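You operate a simulated robot arm through the tools that you are given. There is no shell and no other tool. Be economical: measure what you need, move in short steps, check, and stop when the job is done.

You are at the controls of a simulated two-armed robot. One attempt, no reset.

Task
Fit the yellow belt cover, shut both latches and switch the drive on.

The check looks at the end state, three seconds after you hand in, the way a careful person would. Anything else that was tipped, shoved, dropped, spilled or broken makes it a failure. A push-on lid holds only when it is set on centred and level and pressed home; a screw cap is set on level and turned clockwise until tight.

Robot
Two 6-joint arms with two-finger parallel grippers on one trunk, on a base that drives. Base frame: it is fixed to the floor where the robot stands at the start and does not move with it; the origin is under the middle of the robot, x ahead of it, y to its left, z up; the surface under the hand at the start is at about z = 0.8. Readings come in m, degrees, newtons and seconds.
The left shoulder is at the start at [0.06, 0.187, 1.072], the right one opposite. With the tool pointing down near the work surface each hand reaches from about 0.26 to 0.62 m from the robot's upright axis, wherever it stands, measured 20 degrees to its own side. Places, roughly: belt drive base [0.7, 0, 0.8]; drive button [0.8, -0.3, 0.9]; left catch [0.5, -0.4, 0.9]; left latch [0.7, 0.2, 0.9]; light button [0.4, 0.6, 0.9]; right catch [0.5, -0.9, 0.9]; right latch [0.7, -0.2, 0.9]; stop lever [0.4, 0.4, 0.9]. Payload 1.57 kg a hand.
The TCP of each hand is the grasp point between the finger pads, 0.03 m short of the fingertips. In the tool frame z runs along the fingers and y along their closing line. The gripper opens to 0.11 m. The fingers are 0.024 m wide and 0.012 m thick; the gripper's body (0.048 by 0.112 m) begins 0.078 m behind the TCP.
Orientation is that of the tool frame in the base frame, as a unit quaternion [x, y, z, w]. With the fingers straight down and closing along the base's y, the tool's x points along the base's -x, its y along +y and its z along -z.

Tools
- The arms move only by the tool arm_command. It takes "left_plan", "right_plan" or both (then of equal length, played together; a hand with none holds still); each is a list of rows, each an object of numbers (a shift or turn left out is 0, a gripper value left out holds the last): "x", "y", "z": the shift along the tool's x, y, z in m; "ax", "ay", "az": the turn, a rotation vector about the tool's x, y, z in degrees. In form: [{"x": .., "y": .., "z": .., "ax": .., "ay": .., "az": ..}, ...]. A call has 1 to 10 rows; each row is the pose to reach, as a shift and turn from the pose commanded when the call began, along the tool's axes at that moment. "left_gripper" and "right_gripper" are, for a hand that has rows, the finger opening in m, from 0 to 0.11, set as the call begins (left out, the last holds). Rows are played at 5 a second. More than 0.05 m and 8.6 degrees between two rows, or a gripper value outside its range, and nothing of the call is played. Where a pose cannot be reached the arm comes as near as it can. A force on the tool above 70 N (or 10 N above the force at the start of the call, whichever is more), or a blocked arm, ends the call early, and 0.2 s more pass. Each finger travels about 0.153 m/s and halts on what it meets, pressing with about 23 N; the grip force reading is that of the motor and also rises with nothing between the fingers. The clock runs only during rows and for 0.2 s after the last one: add rows that repeat a pose to give the fingers time. It gives the time, the measured TCP pose, the force on the tool (base axes), the opening and the grip force at its end, in the units of the frame above (readings bear some noise), with the torque about the TCP (base axes, N m) and any sound that the robot's microphone picked up, and new pictures: "show" is both (left out), scene, wrist or none (wrist: the cameras of the hands that moved).
- Cameras (640 x 400 px; columns grow to the right, rows downward): "scene" is now at [0.0213, 0.0139, 1.6173]; the picture's right is [0.15, -0.99, 0.00], its down [-0.72, -0.11, -0.69] and it looks along [0.68, 0.10, -0.72] (base axes); focal length 294 px, centre (320, 200). "left" rides on the left gripper at [0.07, -0.016, -0.141] in its tool frame; the picture's right is [0.23, 0.97, 0.00], its down [-0.86, 0.20, -0.48] and it looks along [-0.47, 0.11, 0.88] (tool axes); focal length 222 px, centre (320, 200). "right" rides on the right gripper at [0.07, 0.016, -0.141] in its tool frame; the picture's right is [-0.23, 0.97, 0.00], its down [-0.86, -0.20, -0.48] and it looks along [-0.47, -0.11, 0.88] (tool axes); focal length 222 px, centre (320, 200). There is no depth. A picture from a camera that has moved, and an enlarged one, comes with that camera's place and axes in the base frame and with its lens.
- raise_lower(by): slides the trunk up (or, below 0, down) by that many m; the arms and the scene camera ride with it, the base frame stays. It gives what a move gives, with no picture.
- steer(legs): drives the robot by 1 to 6 legs, each [ahead, left, turn to the left] in m, m and degrees, along the robot's own axes; the way and the turn of a leg run together, so that a leg with both is an arc; at most 1.5 m and 180 degrees a leg. The arms and the cameras ride along, it lands a little off, and it stops where it bumps. It gives what a move gives, and a new picture of the scene camera.
- turn_head(pan, tilt): turns the head with the scene camera to pan (to the left, within 86 degrees either way) and tilt (down, from -29 to 69), counted from straight ahead of the robot. It gives what a move gives, and a new picture of the scene camera.
- zoom(camera, box): a new picture of the part [left, top, right, bottom] of that camera's present view, enlarged. It takes no simulated time.
- close_job(): hands the job in; it is judged then, once.

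Go step by step. Nothing tells you exact positions but the pictures and the camera data: compare them with the known pose of the tool, close in by small moves and look again before you grip or let go. The budget is 120 turns and 260 pictures, counting those below and the enlarged ones. Unless the task says otherwise, let go and move clear before handing in, and close with one line.

The tools are called after "Call:" as a command line: name --argument value ..., lists and objects as JSON in quotes. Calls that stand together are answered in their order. arm_command: Moves the arms, as the interface text tells. Its arguments: {"type":"object","properties":{"left_plan":{"type":"array","items":{"type":"object","properties":{"x":{"type":"number"},"y":{"type":"number"},"z":{"type":"number"},"ax":{"type":"number"},"ay":{"type":"number"},"az":{"type":"number"}}}},"left_gripper":{"type":"number"},"right_plan":{"type":"array","items":{"type":"object","properties":{"x":{"type":"number"},"y":{"type":"number"},"z":{"type":"number"},"ax":{"type":"number"},"ay":{"type":"number"},"az":{"type":"number"}}}},"right_gripper":{"type":"number"},"show":{"type":"string","enum":["both","scene","wrist","none"]}},"required":[]} The other tools are called the same way: raise_lower (by) slides the trunk up or down; steer (legs) drives the base; turn_head (pan, tilt) turns the head that bears the scene camera; zoom (camera, box) takes an enlarged picture of a part of a camera's view; close_job () hands the job in.

At the start:

```text
time: 0.0
left_tool_pos: [0.3948, 0.0959, 1.1638]
left_tool_rot: [0.0, 1.0, 0.001, 0.0]
left_force: [-0.6, -0.5, -0.5]
left_torque: [-0.04, -0.01, 0.02]
left_opening: 0.11
left_grip_force: 0.0
right_tool_pos: [0.4687, -0.2205, 1.2381]
right_tool_rot: [0.0, 1.0, 0.0, 0.0]
right_force: [-0.6, -0.5, -0.2]
right_torque: [0.03, 0.02, -0.03]
right_opening: 0.11
right_grip_force: 0.1
trunk travel left (down, up): [-0.7, 0.29]
robot x, y, heading: [0.0001, -0.0011, -0.0]
head pan, tilt: [8.7, 46.4]
```

scene: 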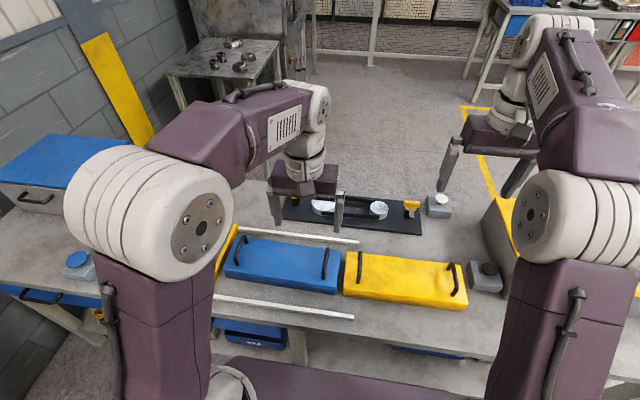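
right: 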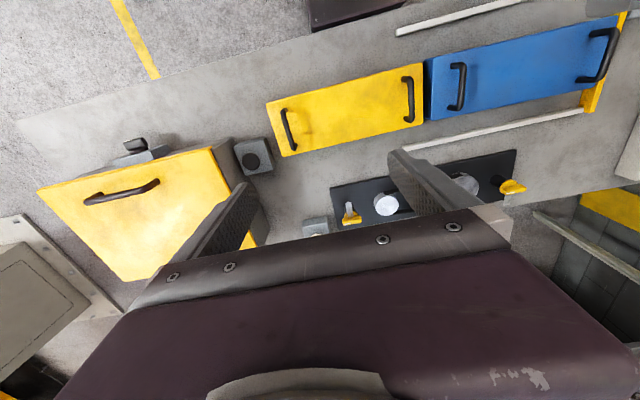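
left: 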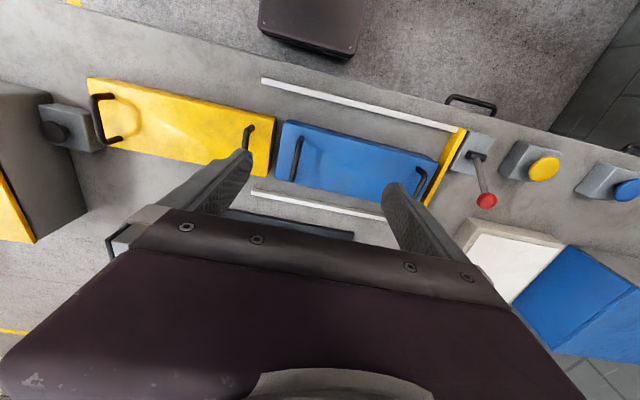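

I see the black drive base behind the two covers, with the yellow cover to the front right. I'll zoom in for details before moving.

Call:
zoom --camera "scene" --box '[260, 170, 520, 330]'

Call:
zoom --camera "right" --box '[220, 60, 540, 260]'

Call:
zoom --camera "left" --box '[380, 80, 640, 240]'

```text
2.46 times, centred on (390, 250) of scene
camera zoom: at [0.0213, 0.0139, 1.6173], right [0.15, -0.99, 0.0], down [-0.72, -0.11, -0.69], along [0.68, 0.1, -0.72], focal length 725 px, centre (148, 77)
```

zoom: 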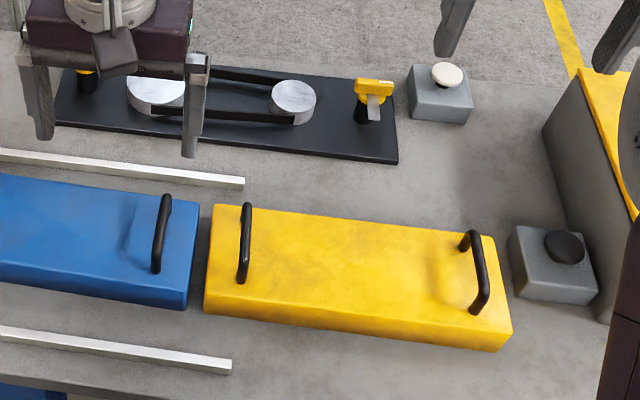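

```text
2.00 times, centred on (380, 160) of right
camera zoom: at [0.3974, -0.203, 1.3791], right [0.23, 0.97, 0.0], down [0.86, -0.2, 0.48], along [0.47, -0.11, -0.88], focal length 444 px, centre (200, 280)
```

zoom: 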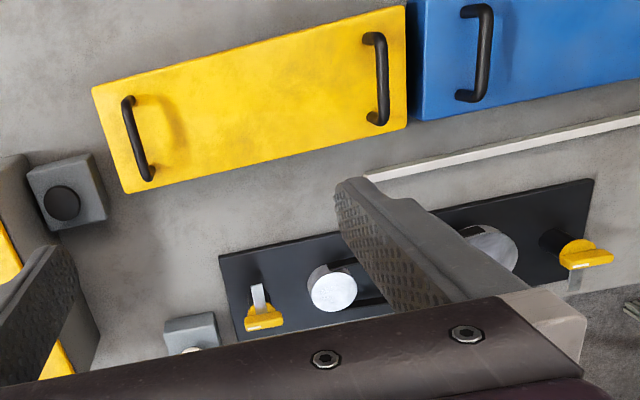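

```text
2.46 times, centred on (510, 160) of left
camera zoom: at [0.3253, 0.0788, 1.3059], right [-0.23, 0.97, 0.0], down [0.86, 0.2, 0.48], along [0.47, 0.11, -0.88], focal length 547 px, centre (-148, 298)
```

zoom: 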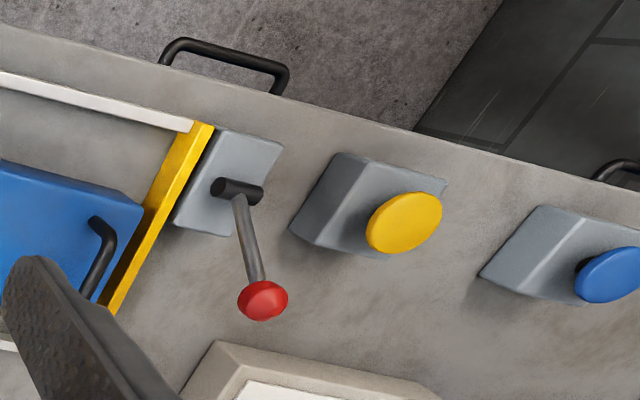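

The yellow cover spans roughly x 0.42–0.54, y 0.01 to −0.33, and its top is at about z 0.85. The base plate centre is near (0.73, 0.006). I'll look down at the table edge and check how much room there is to drive ahead.

Call:
turn_head --pan 0 --tilt 69

```text
time: 0.9
left_tool_pos: [0.3951, 0.0956, 1.1649]
left_tool_rot: [0.0, 1.0, 0.0, 0.0]
left_force: [-0.4, -0.4, -0.2]
left_torque: [0.0, -0.01, 0.0]
left_opening: 0.1104
left_grip_force: 0.1
right_tool_pos: [0.4686, -0.2194, 1.2384]
right_tool_rot: [0.0, 1.0, 0.0, 0.001]
right_force: [-0.1, 0.3, -0.6]
right_torque: [0.0, -0.02, -0.03]
right_opening: 0.1101
right_grip_force: 0.1
trunk travel left (down, up): [-0.7, 0.29]
robot x, y, heading: [-0.0017, 0.0, 0.0]
head pan, tilt: [0.0, 68.8]
camera scene: at [-0.002, 0.0018, 1.5905], right [0.0, -1.0, 0.0], down [-0.93, 0.0, -0.36], along [0.36, 0.0, -0.93], focal length 294 px, centre (320, 200)
```

scene: 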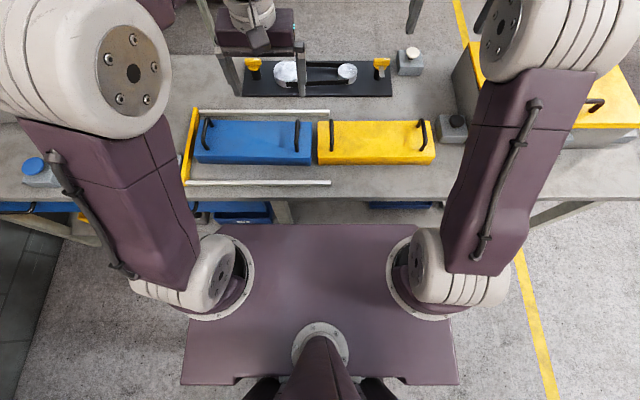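

The shoulder plate overhangs well above the table, so I'll drive ahead 0.17 m. That puts both the cover and the drive base within reach.

Call:
steer --legs '[[0.17, 0, 0]]'

Call:
turn_head --pan 0 --tilt 55

```text
time: 2.3
left_tool_pos: [0.5184, 0.1041, 1.1632]
left_tool_rot: [-0.016, 1.0, -0.001, -0.001]
left_force: [-0.8, -0.4, 0.5]
left_torque: [-0.02, 0.03, 0.02]
left_opening: 0.1102
left_grip_force: 0.1
right_tool_pos: [0.6029, -0.2095, 1.2365]
right_tool_rot: [-0.016, 1.0, 0.0, -0.002]
right_force: [1.0, -0.6, 0.7]
right_torque: [0.04, 0.06, 0.04]
right_opening: 0.1101
right_grip_force: 0.1
trunk travel left (down, up): [-0.7, 0.29]
robot x, y, heading: [0.1252, -0.0025, 1.6]
head pan, tilt: [0.0, 68.8]
camera scene: at [0.1264, -0.0028, 1.5905], right [0.03, -1.0, 0.0], down [-0.93, -0.03, -0.36], along [0.36, 0.01, -0.93], focal length 294 px, centre (320, 200)
```

scene: 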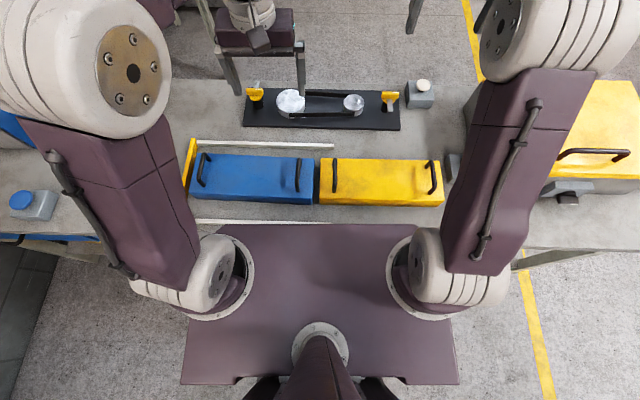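

```text
time: 3.1
left_tool_pos: [0.515, 0.1045, 1.1657]
left_tool_rot: [-0.015, 1.0, 0.0, 0.001]
left_force: [-0.5, -0.5, -1.2]
left_torque: [-0.04, -0.06, -0.03]
left_opening: 0.1103
left_grip_force: 0.1
right_tool_pos: [0.5975, -0.2088, 1.2385]
right_tool_rot: [-0.016, 1.0, 0.001, 0.001]
right_force: [-0.6, 0.6, -0.3]
right_torque: [0.01, 0.0, 0.01]
right_opening: 0.11
right_grip_force: 0.0
trunk travel left (down, up): [-0.7, 0.29]
robot x, y, heading: [0.1235, -0.0057, 1.7]
head pan, tilt: [0.0, 55.0]
camera scene: at [0.1368, -0.0018, 1.6058], right [0.03, -1.0, 0.0], down [-0.82, -0.03, -0.57], along [0.57, 0.02, -0.82], focal length 294 px, centre (320, 200)
```

scene: 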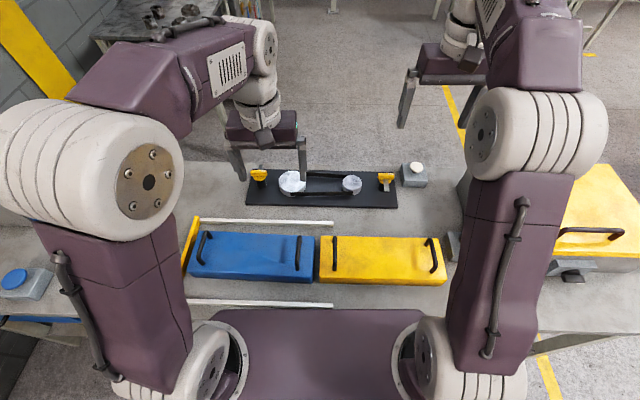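

The drive stopped at x ≈ 0.125 with a small yaw, so it bumped something at the table. I'll back off slightly, straighten, and test how far the arm reaches.

Call:
steer --legs '[[-0.015, 0, -1.7]]'

```text
time: 3.8
left_tool_pos: [0.5088, 0.0915, 1.1622]
left_tool_rot: [-0.001, 1.0, 0.0, -0.002]
left_force: [0.5, -0.4, -1.1]
left_torque: [0.0, 0.04, -0.01]
left_opening: 0.1099
left_grip_force: 0.0
right_tool_pos: [0.5826, -0.2222, 1.2359]
right_tool_rot: [0.0, 1.0, 0.001, -0.002]
right_force: [1.6, 0.0, 0.5]
right_torque: [-0.07, 0.07, 0.03]
right_opening: 0.1099
right_grip_force: 0.0
trunk travel left (down, up): [-0.7, 0.29]
robot x, y, heading: [0.1109, -0.0076, -0.1]
head pan, tilt: [0.0, 55.0]
camera scene: at [0.1304, -0.0016, 1.6058], right [0.0, -1.0, 0.0], down [-0.82, 0.0, -0.57], along [0.57, 0.0, -0.82], focal length 294 px, centre (320, 200)
```

scene: 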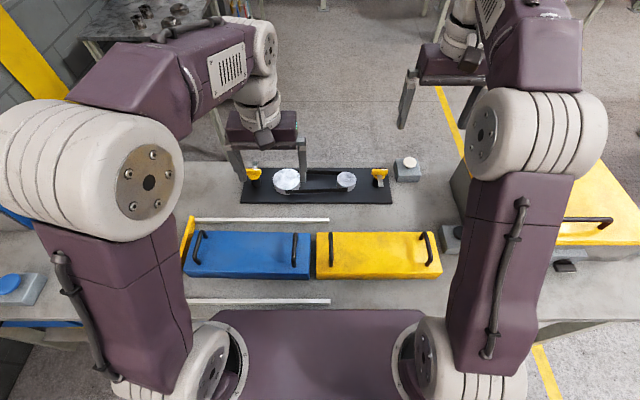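

Testing forward reach by taking both hands out over the drive base at z ≈ 0.96. The same move gives me a close look at the latches.

Call:
arm_command --left_plan '[{"x": -0.04, "y": 0.01, "z": 0.0}, {"x": -0.08, "y": 0.02, "z": 0.02}, {"x": -0.12, "y": 0.03, "z": 0.04}, {"x": -0.16, "y": 0.04, "z": 0.06}, {"x": -0.19, "y": 0.05, "z": 0.09}, {"x": -0.221, "y": 0.05, "z": 0.12}, {"x": -0.221, "y": 0.05, "z": 0.16}, {"x": -0.221, "y": 0.05, "z": 0.2}]' --right_plan '[{"x": -0.03, "y": 0.01, "z": 0.03}, {"x": -0.06, "y": 0.03, "z": 0.06}, {"x": -0.09, "y": 0.04, "z": 0.09}, {"x": -0.12, "y": 0.05, "z": 0.12}, {"x": -0.147, "y": 0.06, "z": 0.15}, {"x": -0.147, "y": 0.07, "z": 0.19}, {"x": -0.147, "y": 0.08, "z": 0.23}, {"x": -0.147, "y": 0.09, "z": 0.275}]'

```text
time: 5.6
left_tool_pos: [0.7084, 0.1472, 0.9698]
left_tool_rot: [0.0, 1.0, 0.0, 0.0]
left_force: [0.2, -0.7, -0.2]
left_torque: [0.02, 0.0, -0.03]
left_opening: 0.1097
left_grip_force: 0.0
left hand out of reach, approached as far as the arm can: row 5, 6, 7, 8
right_tool_pos: [0.7078, -0.133, 0.966]
right_tool_rot: [-0.001, 1.0, 0.0, -0.001]
right_force: [-0.4, 0.8, 0.1]
right_torque: [0.0, -0.01, 0.02]
right_opening: 0.1102
right_grip_force: 0.0
right hand out of reach, approached as far as the arm can: row 3, 4, 5, 6, 7, 8
trunk travel left (down, up): [-0.7, 0.29]
robot x, y, heading: [0.1071, -0.0045, -0.0]
head pan, tilt: [0.0, 55.0]
camera scene: at [0.1271, -0.0016, 1.6059], right [0.0, -1.0, 0.0], down [-0.82, 0.0, -0.57], along [0.57, 0.0, -0.82], focal length 294 px, centre (320, 200)
camera right: at [0.6368, -0.1162, 1.1084], right [0.22, 0.97, 0.0], down [0.86, -0.2, 0.48], along [0.47, -0.11, -0.88], focal length 222 px, centre (320, 200)
camera left: at [0.6389, 0.1295, 1.1119], right [-0.23, 0.97, 0.0], down [0.86, 0.2, 0.48], along [0.46, 0.11, -0.88], focal length 222 px, centre (320, 200)
```

scene: 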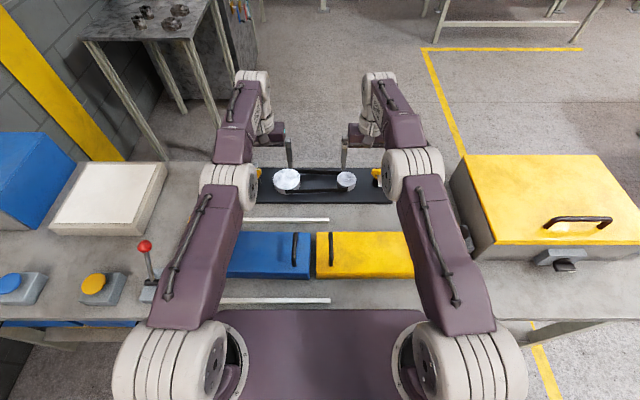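
right: 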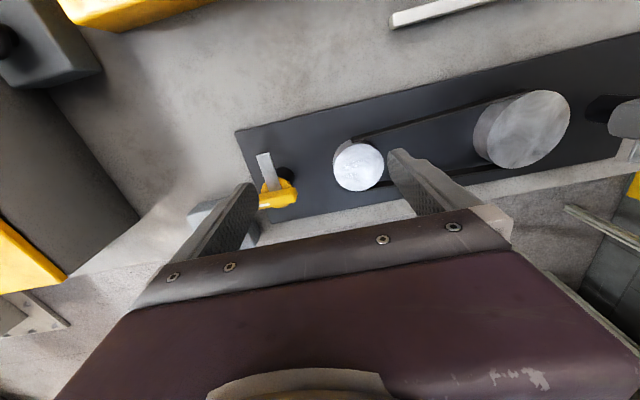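
left: 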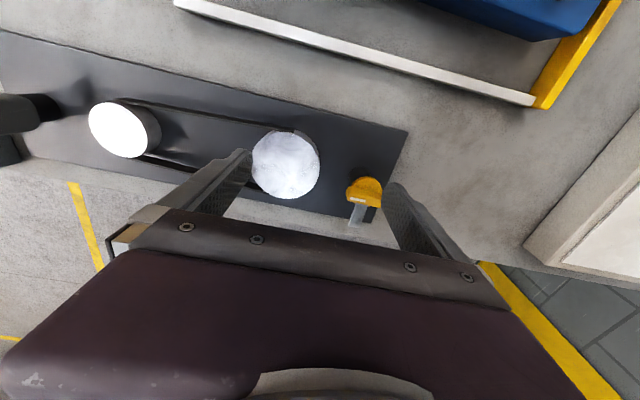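

Both hands top out at about x 0.708 with the tool vertical. Pitching the fingers forward about the y axis will gain the missing few centimetres. Now a closer look at the latches.

Call:
zoom --camera "right" --box '[220, 110, 380, 210]'

Call:
zoom --camera "left" --box '[300, 130, 460, 230]'

Call:
zoom --camera "scene" --box '[230, 140, 470, 290]'

```text
4.00 times, centred on (300, 160) of right
camera zoom: at [0.6368, -0.1162, 1.1084], right [0.22, 0.97, 0.0], down [0.86, -0.2, 0.48], along [0.47, -0.11, -0.88], focal length 888 px, centre (400, 360)
```

zoom: 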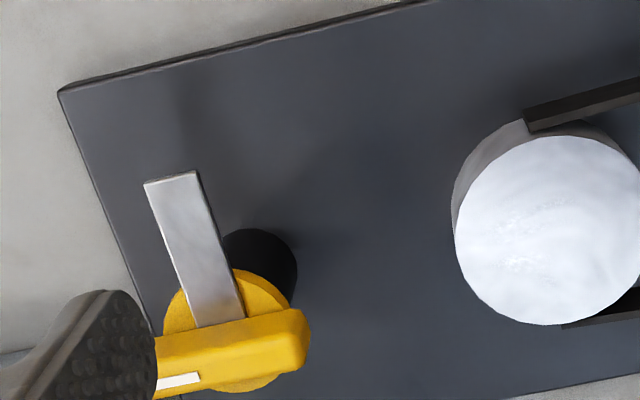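

```text
4.00 times, centred on (380, 180) of left
camera zoom: at [0.6389, 0.1295, 1.1119], right [-0.23, 0.97, 0.0], down [0.86, 0.2, 0.48], along [0.46, 0.11, -0.88], focal length 888 px, centre (80, 280)
```

zoom: 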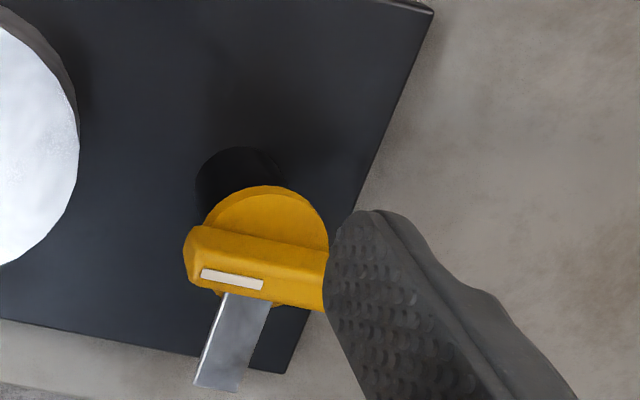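

```text
2.67 times, centred on (350, 215) of scene
camera zoom: at [0.1271, -0.0016, 1.6059], right [0.0, -1.0, 0.0], down [-0.82, 0.0, -0.57], along [0.57, 0.0, -0.82], focal length 785 px, centre (240, 160)
```

zoom: 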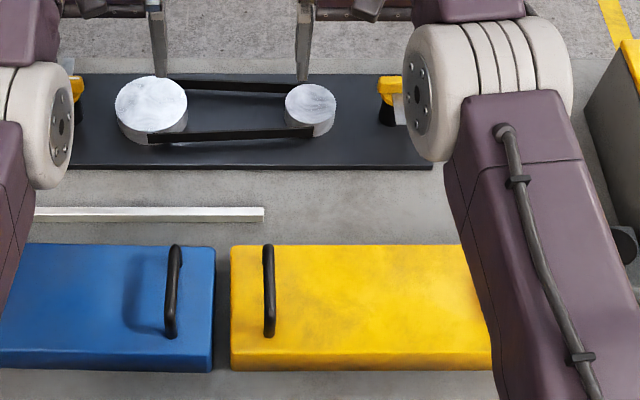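

The latches are quarter-turn knobs on posts at about (0.743, 0.211) and (0.743, −0.192). Their tongues currently point along ±x and need to swing inward over the cover. The cover handles are at x ≈ 0.479, y ≈ −0.031 and −0.300. I'll bring both hands above the handles, pitched 20° forward.

Call:
arm_command --left_plan '[{"x": 0.02, "y": -0.02, "z": -0.03}, {"x": 0.06, "y": -0.04, "z": -0.04, "ay": -4}, {"x": 0.1, "y": -0.06, "z": -0.04, "ay": -8}, {"x": 0.13, "y": -0.09, "z": -0.04, "ay": -12}, {"x": 0.16, "y": -0.12, "z": -0.04, "ay": -16}, {"x": 0.19, "y": -0.15, "z": -0.04, "ay": -20}, {"x": 0.23, "y": -0.175, "z": -0.02, "ay": -20}, {"x": 0.24, "y": -0.176, "z": 0.0, "ay": -20}]' --right_plan '[{"x": 0.02, "y": -0.02, "z": -0.03}, {"x": 0.06, "y": -0.04, "z": -0.04, "ay": -4}, {"x": 0.1, "y": -0.06, "z": -0.04, "ay": -8}, {"x": 0.13, "y": -0.09, "z": -0.04, "ay": -12}, {"x": 0.16, "y": -0.12, "z": -0.04, "ay": -16}, {"x": 0.19, "y": -0.15, "z": -0.04, "ay": -20}, {"x": 0.23, "y": -0.168, "z": -0.02, "ay": -20}, {"x": 0.24, "y": -0.168, "z": 0.0, "ay": -20}]' --left_gripper 0.07 --right_gripper 0.07

```text
refused: row 7 steps farther than a row can; nothing moved
```

Call:
arm_command --left_plan '[{"x": 0.02, "y": -0.02, "z": -0.03}, {"x": 0.06, "y": -0.04, "z": -0.04, "ay": -4}, {"x": 0.1, "y": -0.06, "z": -0.04, "ay": -8}, {"x": 0.13, "y": -0.09, "z": -0.04, "ay": -12}, {"x": 0.16, "y": -0.12, "z": -0.04, "ay": -16}, {"x": 0.19, "y": -0.15, "z": -0.04, "ay": -20}, {"x": 0.22, "y": -0.175, "z": -0.02, "ay": -20}, {"x": 0.24, "y": -0.176, "z": 0.0, "ay": -20}]' --right_plan '[{"x": 0.02, "y": -0.02, "z": -0.03}, {"x": 0.06, "y": -0.04, "z": -0.04, "ay": -4}, {"x": 0.1, "y": -0.06, "z": -0.04, "ay": -8}, {"x": 0.13, "y": -0.09, "z": -0.04, "ay": -12}, {"x": 0.16, "y": -0.12, "z": -0.04, "ay": -16}, {"x": 0.19, "y": -0.15, "z": -0.04, "ay": -20}, {"x": 0.22, "y": -0.168, "z": -0.02, "ay": -20}, {"x": 0.24, "y": -0.168, "z": 0.0, "ay": -20}]' --left_gripper 0.07 --right_gripper 0.07

```text
time: 7.4
left_tool_pos: [0.5062, -0.1593, 1.2211]
left_tool_rot: [-0.01, 0.99, 0.052, 0.127]
left_force: [-1.4, -1.1, -0.3]
left_torque: [0.09, -0.13, 0.05]
left_opening: 0.0702
left_grip_force: 0.2
left hand out of reach, approached as far as the arm can: row 1, 2, 3, 4, 5, 6, 7, 8
right_tool_pos: [0.4617, -0.3078, 0.9661]
right_tool_rot: [0.0, 0.985, 0.002, 0.174]
right_force: [-1.5, -0.7, 0.4]
right_torque: [0.04, -0.08, 0.02]
right_opening: 0.0699
right_grip_force: 0.1
trunk travel left (down, up): [-0.7, 0.29]
robot x, y, heading: [0.1077, -0.0019, -0.3]
head pan, tilt: [0.0, 55.0]
camera scene: at [0.1162, -0.0114, 1.6059], right [0.0, -1.0, -0.01], down [-0.82, 0.0, -0.58], along [0.58, 0.01, -0.82], focal length 294 px, centre (320, 200)
camera right: at [0.3461, -0.2929, 1.0753], right [0.21, 0.97, 0.08], down [0.64, -0.2, 0.74], along [0.74, -0.1, -0.66], focal length 222 px, centre (320, 200)
camera left: at [0.4042, -0.1911, 1.3396], right [-0.25, 0.97, 0.04], down [0.7, 0.15, 0.7], along [0.67, 0.2, -0.72], focal length 222 px, centre (320, 200)
```

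scene: 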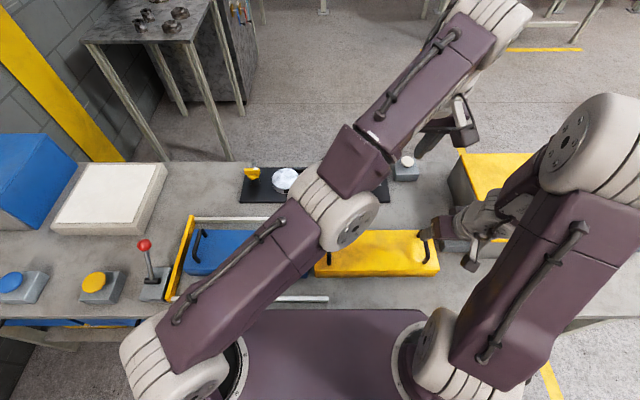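
right: 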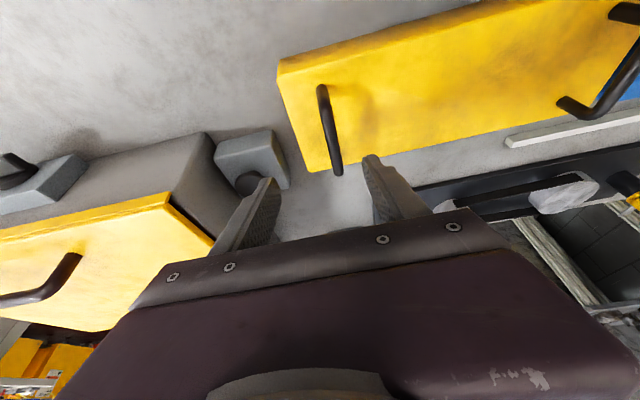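
left: 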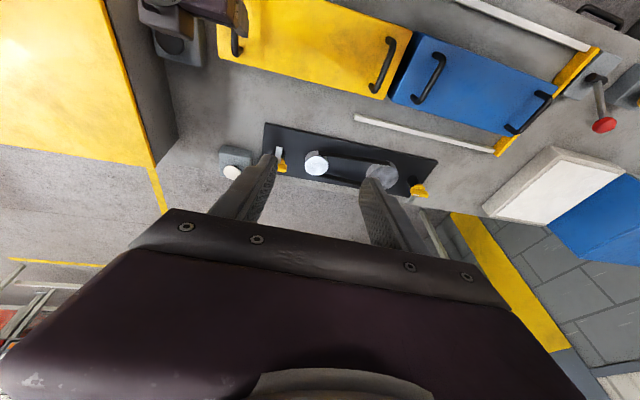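

The left arm took an odd elbow path and is now out of place, while the right hand is well placed. I'll check what happens with a small left move back up and to the left.

Call:
arm_command --left_plan '[{"y": 0.02, "z": -0.02}, {"y": 0.05, "z": -0.04}]' --show "scene"

```text
time: 8.0
left_tool_pos: [0.4966, -0.1035, 1.2637]
left_tool_rot: [-0.009, 0.991, 0.047, 0.126]
left_force: [-0.7, 0.3, -0.2]
left_torque: [-0.02, -0.05, 0.02]
left_opening: 0.0701
left_grip_force: 0.0
right_tool_pos: [0.464, -0.3037, 0.9675]
right_tool_rot: [0.0, 0.985, 0.001, 0.175]
right_force: [-0.8, -0.1, 0.3]
right_torque: [0.01, -0.01, -0.02]
right_opening: 0.0699
right_grip_force: 0.1
trunk travel left (down, up): [-0.7, 0.29]
robot x, y, heading: [0.1109, -0.0069, 0.1]
head pan, tilt: [0.0, 55.0]
camera scene: at [0.1207, -0.0028, 1.6058], right [0.0, -1.0, 0.0], down [-0.82, 0.0, -0.58], along [0.58, 0.0, -0.82], focal length 294 px, centre (320, 200)
```

scene: 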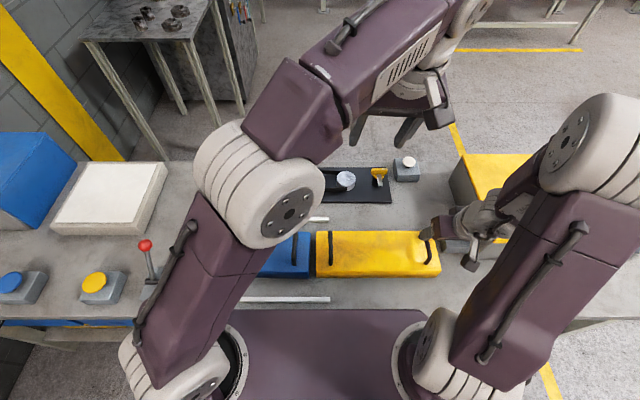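

Moves are relative to the actual pose and the arm responds well. I'll take the left hand back to a compact pose near (0.40, 0.08, 1.2).

Call:
arm_command --left_plan '[{"x": 0.02, "y": 0.035, "z": -0.01}, {"x": 0.04, "y": 0.07, "z": -0.01}, {"x": 0.06, "y": 0.105, "z": -0.02}, {"x": 0.08, "y": 0.14, "z": -0.02}, {"x": 0.1, "y": 0.17, "z": -0.02}]' --show "scene"

```text
time: 9.2
left_tool_pos: [0.3889, 0.0619, 1.2707]
left_tool_rot: [-0.01, 0.991, 0.048, 0.124]
left_force: [0.7, 0.1, -0.1]
left_torque: [0.05, 0.0, 0.02]
left_opening: 0.07
left_grip_force: 0.0
right_tool_pos: [0.4664, -0.3014, 0.9665]
right_tool_rot: [-0.001, 0.985, 0.0, 0.173]
right_force: [0.3, -0.2, 0.5]
right_torque: [0.0, -0.02, -0.03]
right_opening: 0.0701
right_grip_force: 0.0
trunk travel left (down, up): [-0.7, 0.29]
robot x, y, heading: [0.1116, -0.003, -0.1]
head pan, tilt: [0.0, 55.0]
camera scene: at [0.1234, -0.0011, 1.6059], right [0.0, -1.0, 0.0], down [-0.82, 0.0, -0.57], along [0.57, 0.0, -0.82], focal length 294 px, centre (320, 200)
```

scene: 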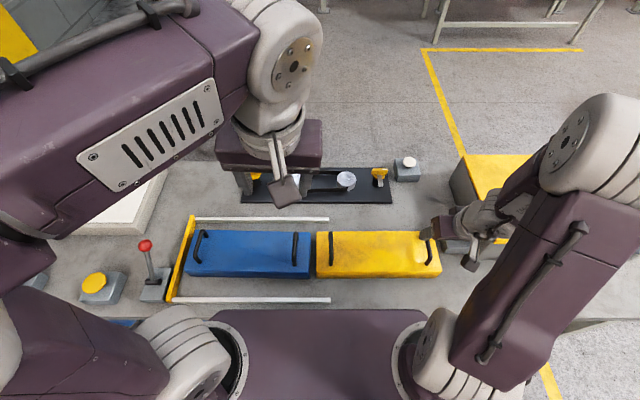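

The left arm is back in a normal configuration. I'll correct its orientation to the 20° pitch.

Call:
arm_command --left_plan '[{"ax": 5.6, "ay": -5.7}, {"ax": 5.6, "ay": -5.7}]' --show "none"

```text
time: 9.8
left_tool_pos: [0.3976, 0.0544, 1.2733]
left_tool_rot: [-0.001, 0.985, 0.0, 0.171]
left_force: [0.0, -1.0, 0.0]
left_torque: [0.05, 0.06, 0.03]
left_opening: 0.0699
left_grip_force: 0.1
left hand out of reach, approached as far as the arm can: row 1, 2
right_tool_pos: [0.4678, -0.3029, 0.9655]
right_tool_rot: [0.0, 0.985, 0.0, 0.173]
right_force: [-0.1, 0.3, 0.8]
right_torque: [0.01, -0.03, 0.01]
right_opening: 0.0699
right_grip_force: 0.0
trunk travel left (down, up): [-0.7, 0.29]
robot x, y, heading: [0.1117, -0.0024, -0.1]
head pan, tilt: [0.0, 55.0]
```

Call:
arm_command --left_plan '[{"x": 0.0, "y": -0.015, "z": 0.04}, {"x": 0.005, "y": -0.03, "z": 0.08}, {"x": 0.01, "y": -0.045, "z": 0.12}, {"x": 0.013, "y": -0.06, "z": 0.16}, {"x": 0.018, "y": -0.07, "z": 0.2}, {"x": 0.022, "y": -0.08, "z": 0.24}, {"x": 0.0275, "y": -0.085, "z": 0.28}, {"x": 0.0275, "y": -0.085, "z": 0.31}]' --show "both"

```text
time: 11.6
left_tool_pos: [0.4773, -0.0299, 0.9716]
left_tool_rot: [-0.001, 0.985, 0.0, 0.172]
left_force: [-0.5, -0.1, 0.7]
left_torque: [0.01, 0.05, 0.02]
left_opening: 0.0701
left_grip_force: 0.0
right_tool_pos: [0.4677, -0.3029, 0.9664]
right_tool_rot: [-0.001, 0.985, 0.0, 0.174]
right_force: [0.2, -0.4, 0.0]
right_torque: [0.02, 0.02, -0.02]
right_opening: 0.0699
right_grip_force: 0.1
trunk travel left (down, up): [-0.7, 0.29]
robot x, y, heading: [0.1095, -0.0059, 0.0]
head pan, tilt: [0.0, 55.0]
camera scene: at [0.1258, -0.0029, 1.6059], right [0.0, -1.0, 0.0], down [-0.82, 0.0, -0.57], along [0.57, 0.0, -0.82], focal length 294 px, centre (320, 200)
camera left: at [0.364, -0.0467, 1.0823], right [-0.22, 0.97, -0.08], down [0.64, 0.2, 0.74], along [0.74, 0.11, -0.67], focal length 222 px, centre (320, 200)
```

scene: 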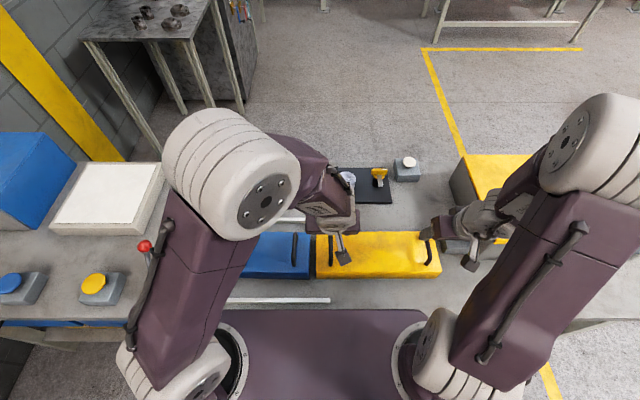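
left: 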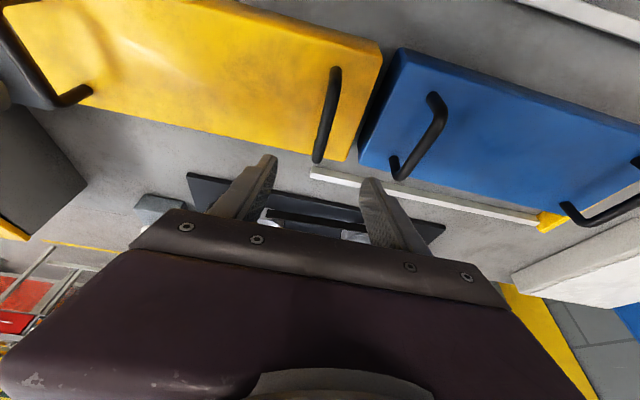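

Both hands are over their handles and the lateral alignment matches. I'll lower to TCP z ≈ 0.89 with the grippers at 0.07 and check before closing.

Call:
arm_command --left_plan '[{"x": 0.014, "z": 0.039}, {"x": 0.022, "z": 0.06}, {"x": 0.0275, "z": 0.0755}]' --right_plan '[{"x": 0.009, "y": 0.004, "z": 0.038}, {"x": 0.014, "y": 0.004, "z": 0.058}, {"x": 0.018, "y": 0.004, "z": 0.0735}]' --show "both"

```text
time: 12.4
left_tool_pos: [0.4766, -0.0307, 0.8908]
left_tool_rot: [-0.001, 0.985, 0.0, 0.173]
left_force: [0.2, -0.2, -0.7]
left_torque: [0.01, -0.02, -0.01]
left_opening: 0.0701
left_grip_force: 0.1
right_tool_pos: [0.4802, -0.303, 0.8973]
right_tool_rot: [0.0, 0.985, 0.004, 0.172]
right_force: [-0.3, -0.9, -0.7]
right_torque: [-0.02, 0.0, -0.03]
right_opening: 0.07
right_grip_force: 0.2
right hand out of reach, approached as far as the arm can: row 3
trunk travel left (down, up): [-0.7, 0.29]
robot x, y, heading: [0.1137, -0.0056, 0.0]
head pan, tilt: [0.0, 55.0]
camera scene: at [0.1248, -0.0027, 1.6059], right [0.0, -1.0, 0.0], down [-0.82, 0.0, -0.57], along [0.57, 0.0, -0.82], focal length 294 px, centre (320, 200)
camera right: at [0.3653, -0.2875, 1.0074], right [0.21, 0.97, 0.08], down [0.64, -0.2, 0.74], along [0.74, -0.1, -0.67], focal length 222 px, centre (320, 200)
camera left: at [0.3633, -0.0466, 1.0014], right [-0.21, 0.97, -0.08], down [0.64, 0.2, 0.74], along [0.74, 0.11, -0.67], focal length 222 px, centre (320, 200)
```

scene: 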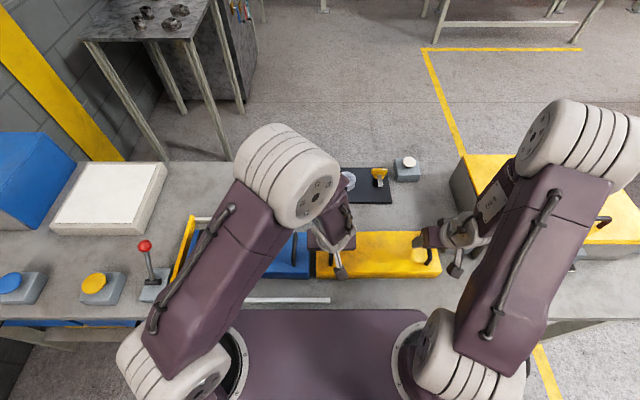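
right: 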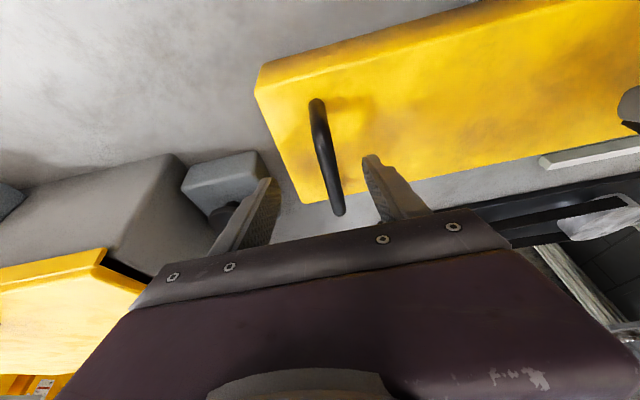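
left: 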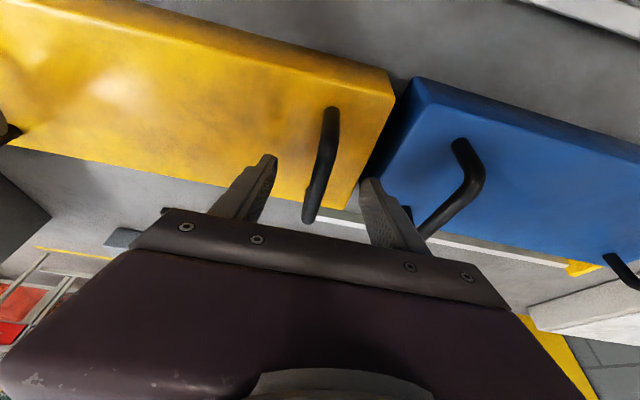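

The bars sit between the fingers on both sides, at roughly z 0.88. Closing both grippers.

Call:
arm_command --left_plan '[{"z": 0}, {"z": 0}, {"z": 0}, {"z": 0}]' --right_plan '[{"z": 0}, {"z": 0}, {"z": 0}, {"z": 0}]' --left_gripper 0 --right_gripper 0 --show "wrist"

```text
time: 13.4
left_tool_pos: [0.4778, -0.0315, 0.8924]
left_tool_rot: [0.0, 0.985, -0.003, 0.173]
left_force: [1.5, -46.3, -5.1]
left_torque: [0.01, -0.54, 0.26]
left_opening: 0.0202
left_grip_force: 22.9
right_tool_pos: [0.4799, -0.3017, 0.8984]
right_tool_rot: [-0.001, 0.985, 0.004, 0.171]
right_force: [1.5, 47.0, 3.4]
right_torque: [0.4, -0.07, 0.07]
right_opening: 0.0225
right_grip_force: 22.8
trunk travel left (down, up): [-0.7, 0.29]
robot x, y, heading: [0.1111, -0.0031, -0.1]
head pan, tilt: [0.0, 55.0]
camera right: at [0.3653, -0.2868, 1.0074], right [0.21, 0.97, 0.08], down [0.65, -0.2, 0.74], along [0.73, -0.1, -0.67], focal length 222 px, centre (320, 200)
camera left: at [0.3643, -0.048, 1.0022], right [-0.21, 0.97, -0.08], down [0.64, 0.2, 0.74], along [0.74, 0.1, -0.67], focal length 222 px, centre (320, 200)
```

right: 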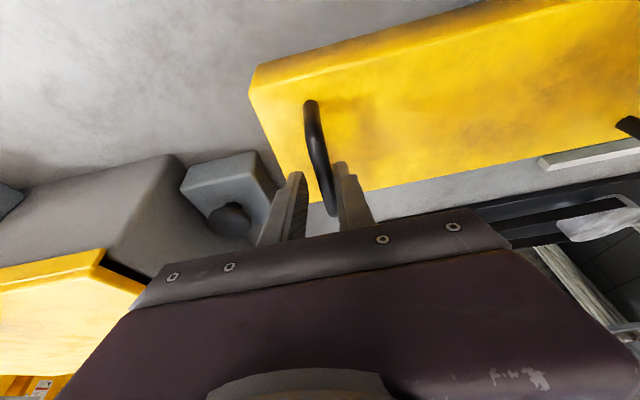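
left: 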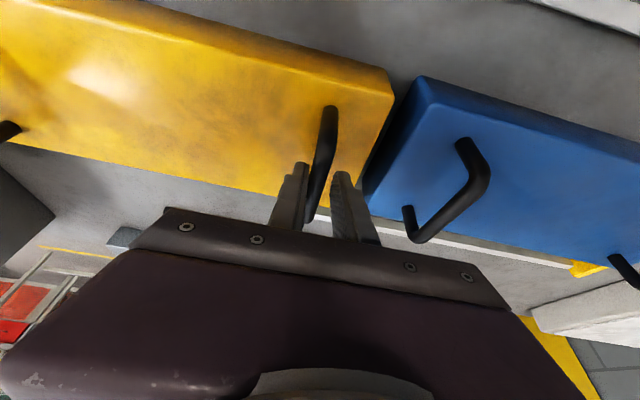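

Both handles are held, but the hands are pulling against each other with about 46 N, so the handle spacing is slightly smaller than mine. I'll relax by moving the hands inward a few millimetres.

Call:
arm_command --left_plan '[{"y": -0.002}, {"y": -0.003}, {"y": -0.003}]' --right_plan '[{"y": 0.002}, {"y": 0.003}, {"y": 0.003}]' --show "none"

```text
time: 14.2
left_tool_pos: [0.4778, -0.0344, 0.8923]
left_tool_rot: [0.0, 0.985, -0.004, 0.172]
left_force: [1.4, -46.4, -3.1]
left_torque: [-0.05, -0.26, 0.26]
left_opening: 0.0149
left_grip_force: 23.0
right_tool_pos: [0.4803, -0.3, 0.8991]
right_tool_rot: [-0.001, 0.985, 0.004, 0.171]
right_force: [-1.7, 46.1, -4.3]
right_torque: [0.33, 0.33, 0.07]
right_opening: 0.0187
right_grip_force: 23.1
trunk travel left (down, up): [-0.7, 0.29]
robot x, y, heading: [0.1152, -0.0038, 0.1]
head pan, tilt: [0.0, 55.0]
```

Openings are shrinking and the force is unchanged, so one finger on each side isn't fully seated yet. I'll continue inward.

Call:
arm_command --left_plan '[{"y": -0.002}, {"y": -0.003}, {"y": -0.003}, {"y": -0.003}]' --right_plan '[{"y": 0.002}, {"y": 0.004}, {"y": 0.004}, {"y": 0.004}]' --show "none"

```text
time: 15.2
left_tool_pos: [0.4786, -0.0365, 0.8927]
left_tool_rot: [0.0, 0.985, -0.002, 0.174]
left_force: [2.6, -38.6, 11.7]
left_torque: [-0.14, 0.63, 0.34]
left_opening: 0.0119
left_grip_force: 23.4
right_tool_pos: [0.4809, -0.2968, 0.9007]
right_tool_rot: [-0.001, 0.985, 0.004, 0.171]
right_force: [-3.9, 40.4, 0.2]
right_torque: [0.26, 0.12, 0.2]
right_opening: 0.0119
right_grip_force: 22.4
trunk travel left (down, up): [-0.7, 0.29]
robot x, y, heading: [0.1143, -0.0059, 0.2]
head pan, tilt: [0.0, 55.0]
```

Both now grip the 12 mm bar fully. I'll relieve the remaining tension.

Call:
arm_command --left_plan '[{"y": -0.001}, {"y": -0.002}, {"y": -0.002}]' --right_plan '[{"y": 0.001}, {"y": 0.002}, {"y": 0.002}]' --show "none"

```text
time: 16.0
left_tool_pos: [0.4782, -0.0358, 0.8916]
left_tool_rot: [-0.002, 0.985, 0.001, 0.175]
left_force: [9.2, -10.8, 17.0]
left_torque: [-0.05, -0.07, 0.54]
left_opening: 0.0119
left_grip_force: 22.6
right_tool_pos: [0.482, -0.2952, 0.9002]
right_tool_rot: [0.0, 0.985, 0.004, 0.172]
right_force: [-5.1, 9.3, -0.9]
right_torque: [0.04, 0.42, 0.57]
right_opening: 0.0119
right_grip_force: 22.9
trunk travel left (down, up): [-0.7, 0.29]
robot x, y, heading: [0.1105, -0.0029, 0.0]
head pan, tilt: [0.0, 55.0]
```

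Grip is firm with little internal tension. I'll lift straight up 0.07 m.

Call:
arm_command --left_plan '[{"x": -0.0034, "z": -0.0094}, {"x": -0.0103, "z": -0.0282}, {"x": -0.0171, "z": -0.047}, {"x": -0.024, "z": -0.0658}]' --right_plan '[{"x": -0.0034, "z": -0.0094}, {"x": -0.0103, "z": -0.0282}, {"x": -0.0171, "z": -0.047}, {"x": -0.024, "z": -0.0658}]' --show "both"

```text
time: 17.0
left_tool_pos: [0.476, -0.0336, 0.9623]
left_tool_rot: [-0.002, 0.985, 0.002, 0.171]
left_force: [1.2, 16.4, -3.0]
left_torque: [-0.06, 0.67, 0.1]
left_opening: 0.012
left_grip_force: 23.1
right_tool_pos: [0.4817, -0.294, 0.9696]
right_tool_rot: [0.0, 0.985, -0.003, 0.174]
right_force: [-1.7, -16.0, -3.0]
right_torque: [-0.09, -0.64, 0.34]
right_opening: 0.0119
right_grip_force: 23.7
trunk travel left (down, up): [-0.7, 0.29]
robot x, y, heading: [0.1135, -0.0064, 0.3]
head pan, tilt: [0.0, 55.0]
camera scene: at [0.1242, -0.0022, 1.6058], right [0.0, -1.0, 0.0], down [-0.82, 0.0, -0.57], along [0.57, 0.0, -0.82], focal length 294 px, centre (320, 200)
camera right: at [0.3652, -0.2778, 1.0785], right [0.21, 0.97, 0.07], down [0.64, -0.2, 0.74], along [0.74, -0.11, -0.66], focal length 222 px, centre (320, 200)
camera left: at [0.3632, -0.0526, 1.0709], right [-0.22, 0.97, -0.07], down [0.64, 0.2, 0.74], along [0.74, 0.12, -0.67], focal length 222 px, centre (320, 200)
```

scene: 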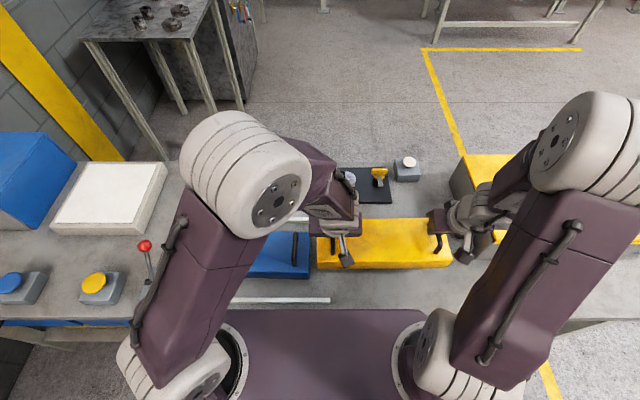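
right: 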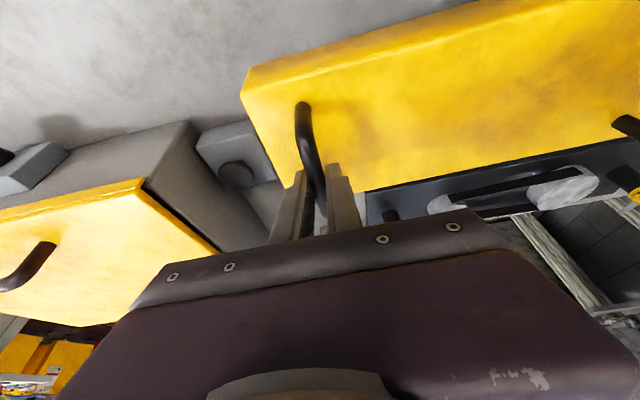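
left: 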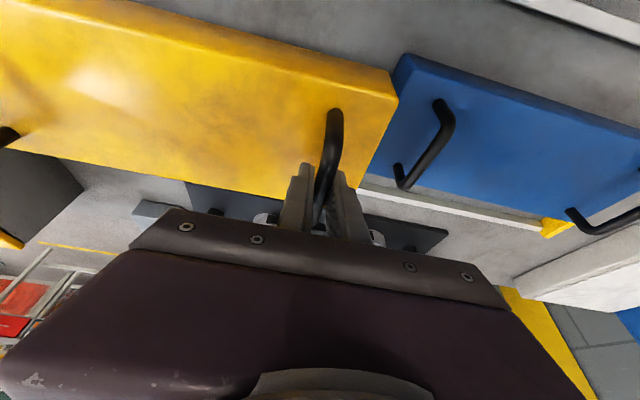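

The cover is up and light, at about 3 N per hand. I'll go forward first to clear the blue cover, keeping in front of the latches.

Call:
arm_command --left_plan '[{"x": -0.025, "z": 0.009}, {"x": -0.053, "z": 0.019}, {"x": -0.08, "z": 0.029}, {"x": -0.105, "z": 0.038}, {"x": -0.127, "z": 0.0462}, {"x": -0.127, "z": 0.0462}]' --right_plan '[{"x": -0.025, "z": 0.009}, {"x": -0.053, "z": 0.019}, {"x": -0.08, "z": 0.029}, {"x": -0.105, "z": 0.038}, {"x": -0.127, "z": 0.0462}, {"x": -0.127, "z": 0.0462}]' --show "scene"

```text
time: 18.4
left_tool_pos: [0.6114, -0.0343, 0.9618]
left_tool_rot: [-0.002, 0.985, 0.002, 0.172]
left_force: [1.5, 34.1, -3.5]
left_torque: [0.0, -0.42, 0.13]
left_opening: 0.0117
left_grip_force: 23.3
right_tool_pos: [0.6173, -0.2939, 0.9688]
right_tool_rot: [0.0, 0.985, -0.001, 0.173]
right_force: [-0.8, -33.7, -3.1]
right_torque: [-0.26, 0.4, 0.28]
right_opening: 0.0118
right_grip_force: 23.1
trunk travel left (down, up): [-0.7, 0.29]
robot x, y, heading: [0.1116, -0.0078, 0.2]
head pan, tilt: [0.0, 55.0]
camera scene: at [0.1249, -0.003, 1.6058], right [0.0, -1.0, 0.0], down [-0.82, 0.0, -0.57], along [0.57, 0.0, -0.82], focal length 294 px, centre (320, 200)
```

scene: 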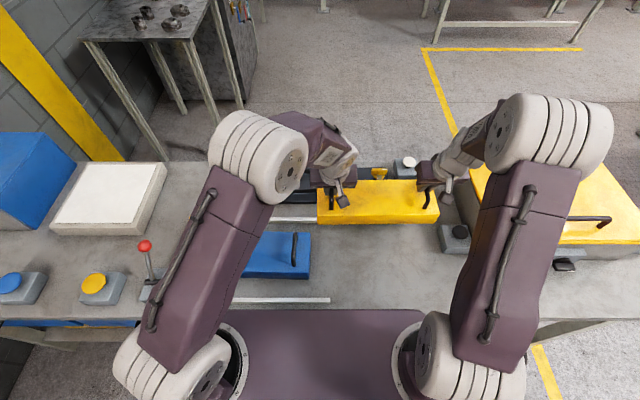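

Now I'll shift left by about 0.174 m, still in front of the base plate, and ease the compression by 2 mm.

Call:
arm_command --left_plan '[{"y": 0.026}, {"y": 0.056}, {"y": 0.086}, {"y": 0.116}, {"y": 0.146}, {"y": 0.165}, {"y": 0.175}, {"y": 0.175}]' --right_plan '[{"y": 0.024}, {"y": 0.054}, {"y": 0.084}, {"y": 0.114}, {"y": 0.144}, {"y": 0.163}, {"y": 0.173}, {"y": 0.173}]' --show "both"

```text
time: 20.2
left_tool_pos: [0.6141, 0.1403, 0.9615]
left_tool_rot: [0.0, 0.985, 0.0, 0.174]
left_force: [0.4, 18.1, -2.8]
left_torque: [0.0, -0.69, 0.06]
left_opening: 0.0117
left_grip_force: 22.7
right_tool_pos: [0.6171, -0.1205, 0.9686]
right_tool_rot: [0.0, 0.985, 0.0, 0.172]
right_force: [-0.6, -17.7, -3.5]
right_torque: [-0.16, 0.7, 0.12]
right_opening: 0.0117
right_grip_force: 23.0
trunk travel left (down, up): [-0.7, 0.29]
robot x, y, heading: [0.1122, -0.0059, 0.2]
head pan, tilt: [0.0, 55.0]
camera scene: at [0.126, -0.0027, 1.6058], right [0.0, -1.0, 0.0], down [-0.82, 0.0, -0.57], along [0.57, 0.0, -0.82], focal length 294 px, centre (320, 200)
camera right: at [0.5016, -0.1042, 1.0777], right [0.21, 0.97, 0.08], down [0.64, -0.2, 0.74], along [0.74, -0.11, -0.67], focal length 222 px, centre (320, 200)
camera left: at [0.5, 0.1222, 1.0709], right [-0.22, 0.97, -0.08], down [0.64, 0.2, 0.74], along [0.74, 0.11, -0.67], focal length 222 px, centre (320, 200)
```

scene: 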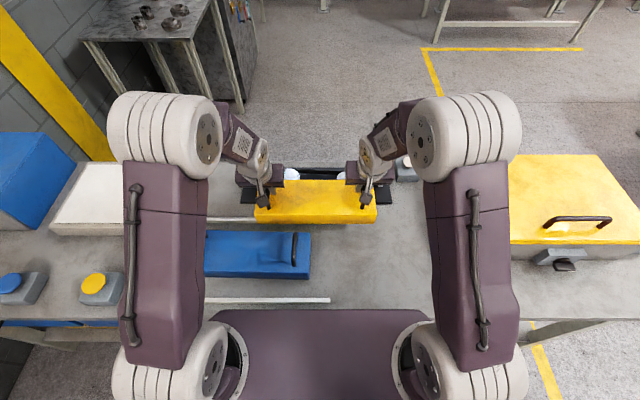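
right: 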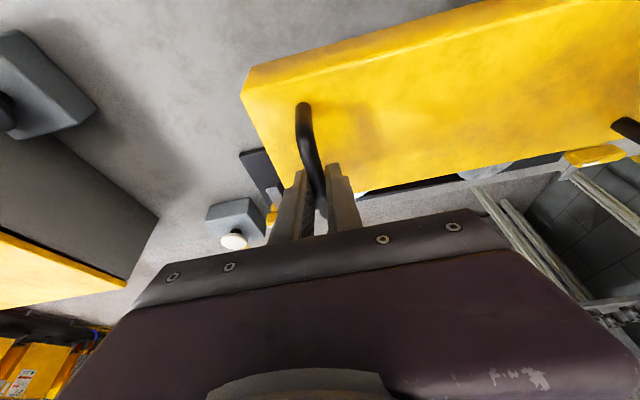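
left: 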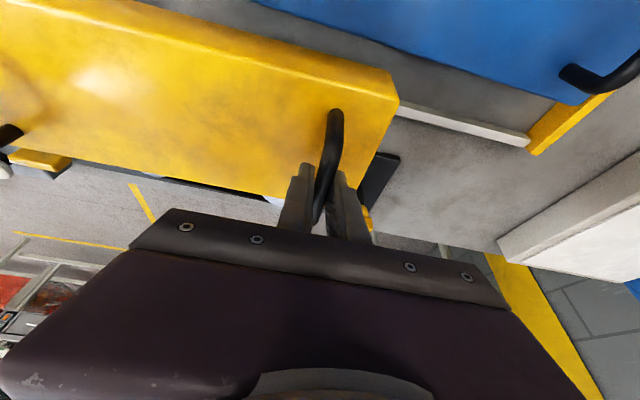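

The cover is centred at about (0.616, 0.010), matching the hands. Next I'll move forward 0.129 m to hover over the base.

Call:
arm_command --left_plan '[{"x": -0.025, "z": 0.009}, {"x": -0.053, "z": 0.019}, {"x": -0.08, "z": 0.029}, {"x": -0.105, "z": 0.038}, {"x": -0.1217, "z": 0.0443}, {"x": -0.1217, "z": 0.0443}]' --right_plan '[{"x": -0.025, "z": 0.009}, {"x": -0.053, "z": 0.019}, {"x": -0.08, "z": 0.029}, {"x": -0.105, "z": 0.038}, {"x": -0.1217, "z": 0.0443}, {"x": -0.1217, "z": 0.0443}]' --show "both"

```text
time: 21.6
left_tool_pos: [0.7429, 0.1402, 0.9616]
left_tool_rot: [-0.002, 0.985, 0.001, 0.173]
left_force: [-0.3, 12.0, -4.4]
left_torque: [0.0, -0.01, 0.05]
left_opening: 0.0119
left_grip_force: 22.6
right_tool_pos: [0.7455, -0.1204, 0.9698]
right_tool_rot: [-0.001, 0.985, 0.0, 0.173]
right_force: [0.1, -12.5, -5.1]
right_torque: [-0.07, 0.08, 0.08]
right_opening: 0.0114
right_grip_force: 22.9
trunk travel left (down, up): [-0.7, 0.29]
robot x, y, heading: [0.1134, -0.0064, 0.4]
head pan, tilt: [0.0, 55.0]
camera scene: at [0.1254, -0.0025, 1.6058], right [0.0, -1.0, 0.0], down [-0.82, 0.0, -0.57], along [0.57, 0.0, -0.82], focal length 294 px, centre (320, 200)
camera right: at [0.631, -0.1039, 1.079], right [0.21, 0.97, 0.08], down [0.64, -0.2, 0.74], along [0.74, -0.11, -0.67], focal length 222 px, centre (320, 200)
camera left: at [0.6297, 0.1227, 1.0719], right [-0.22, 0.97, -0.08], down [0.64, 0.2, 0.74], along [0.74, 0.11, -0.67], focal length 222 px, centre (320, 200)
```

scene: 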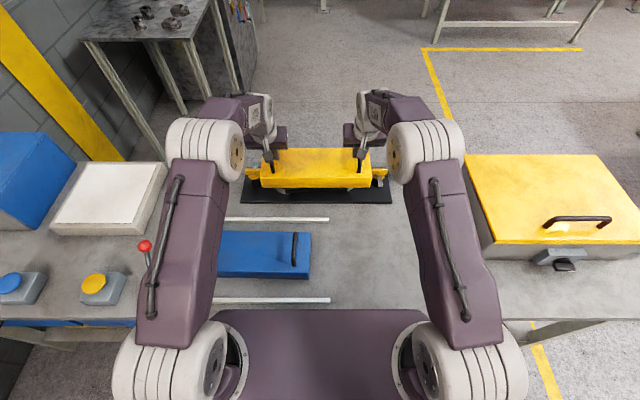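
right: 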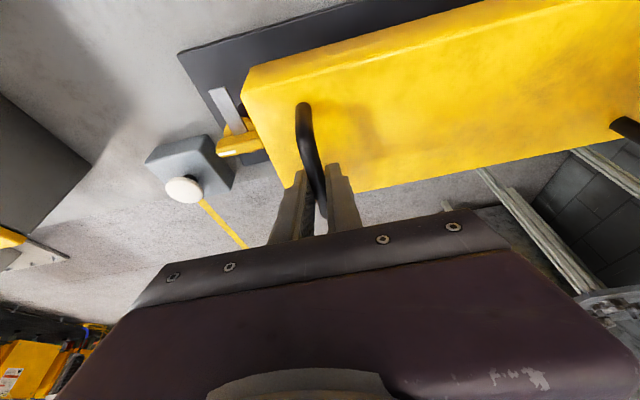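
left: 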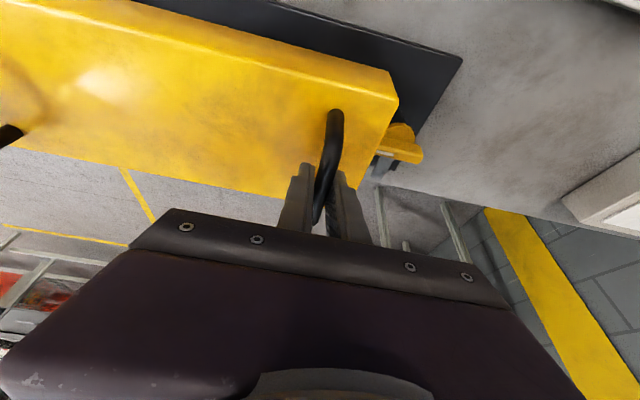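

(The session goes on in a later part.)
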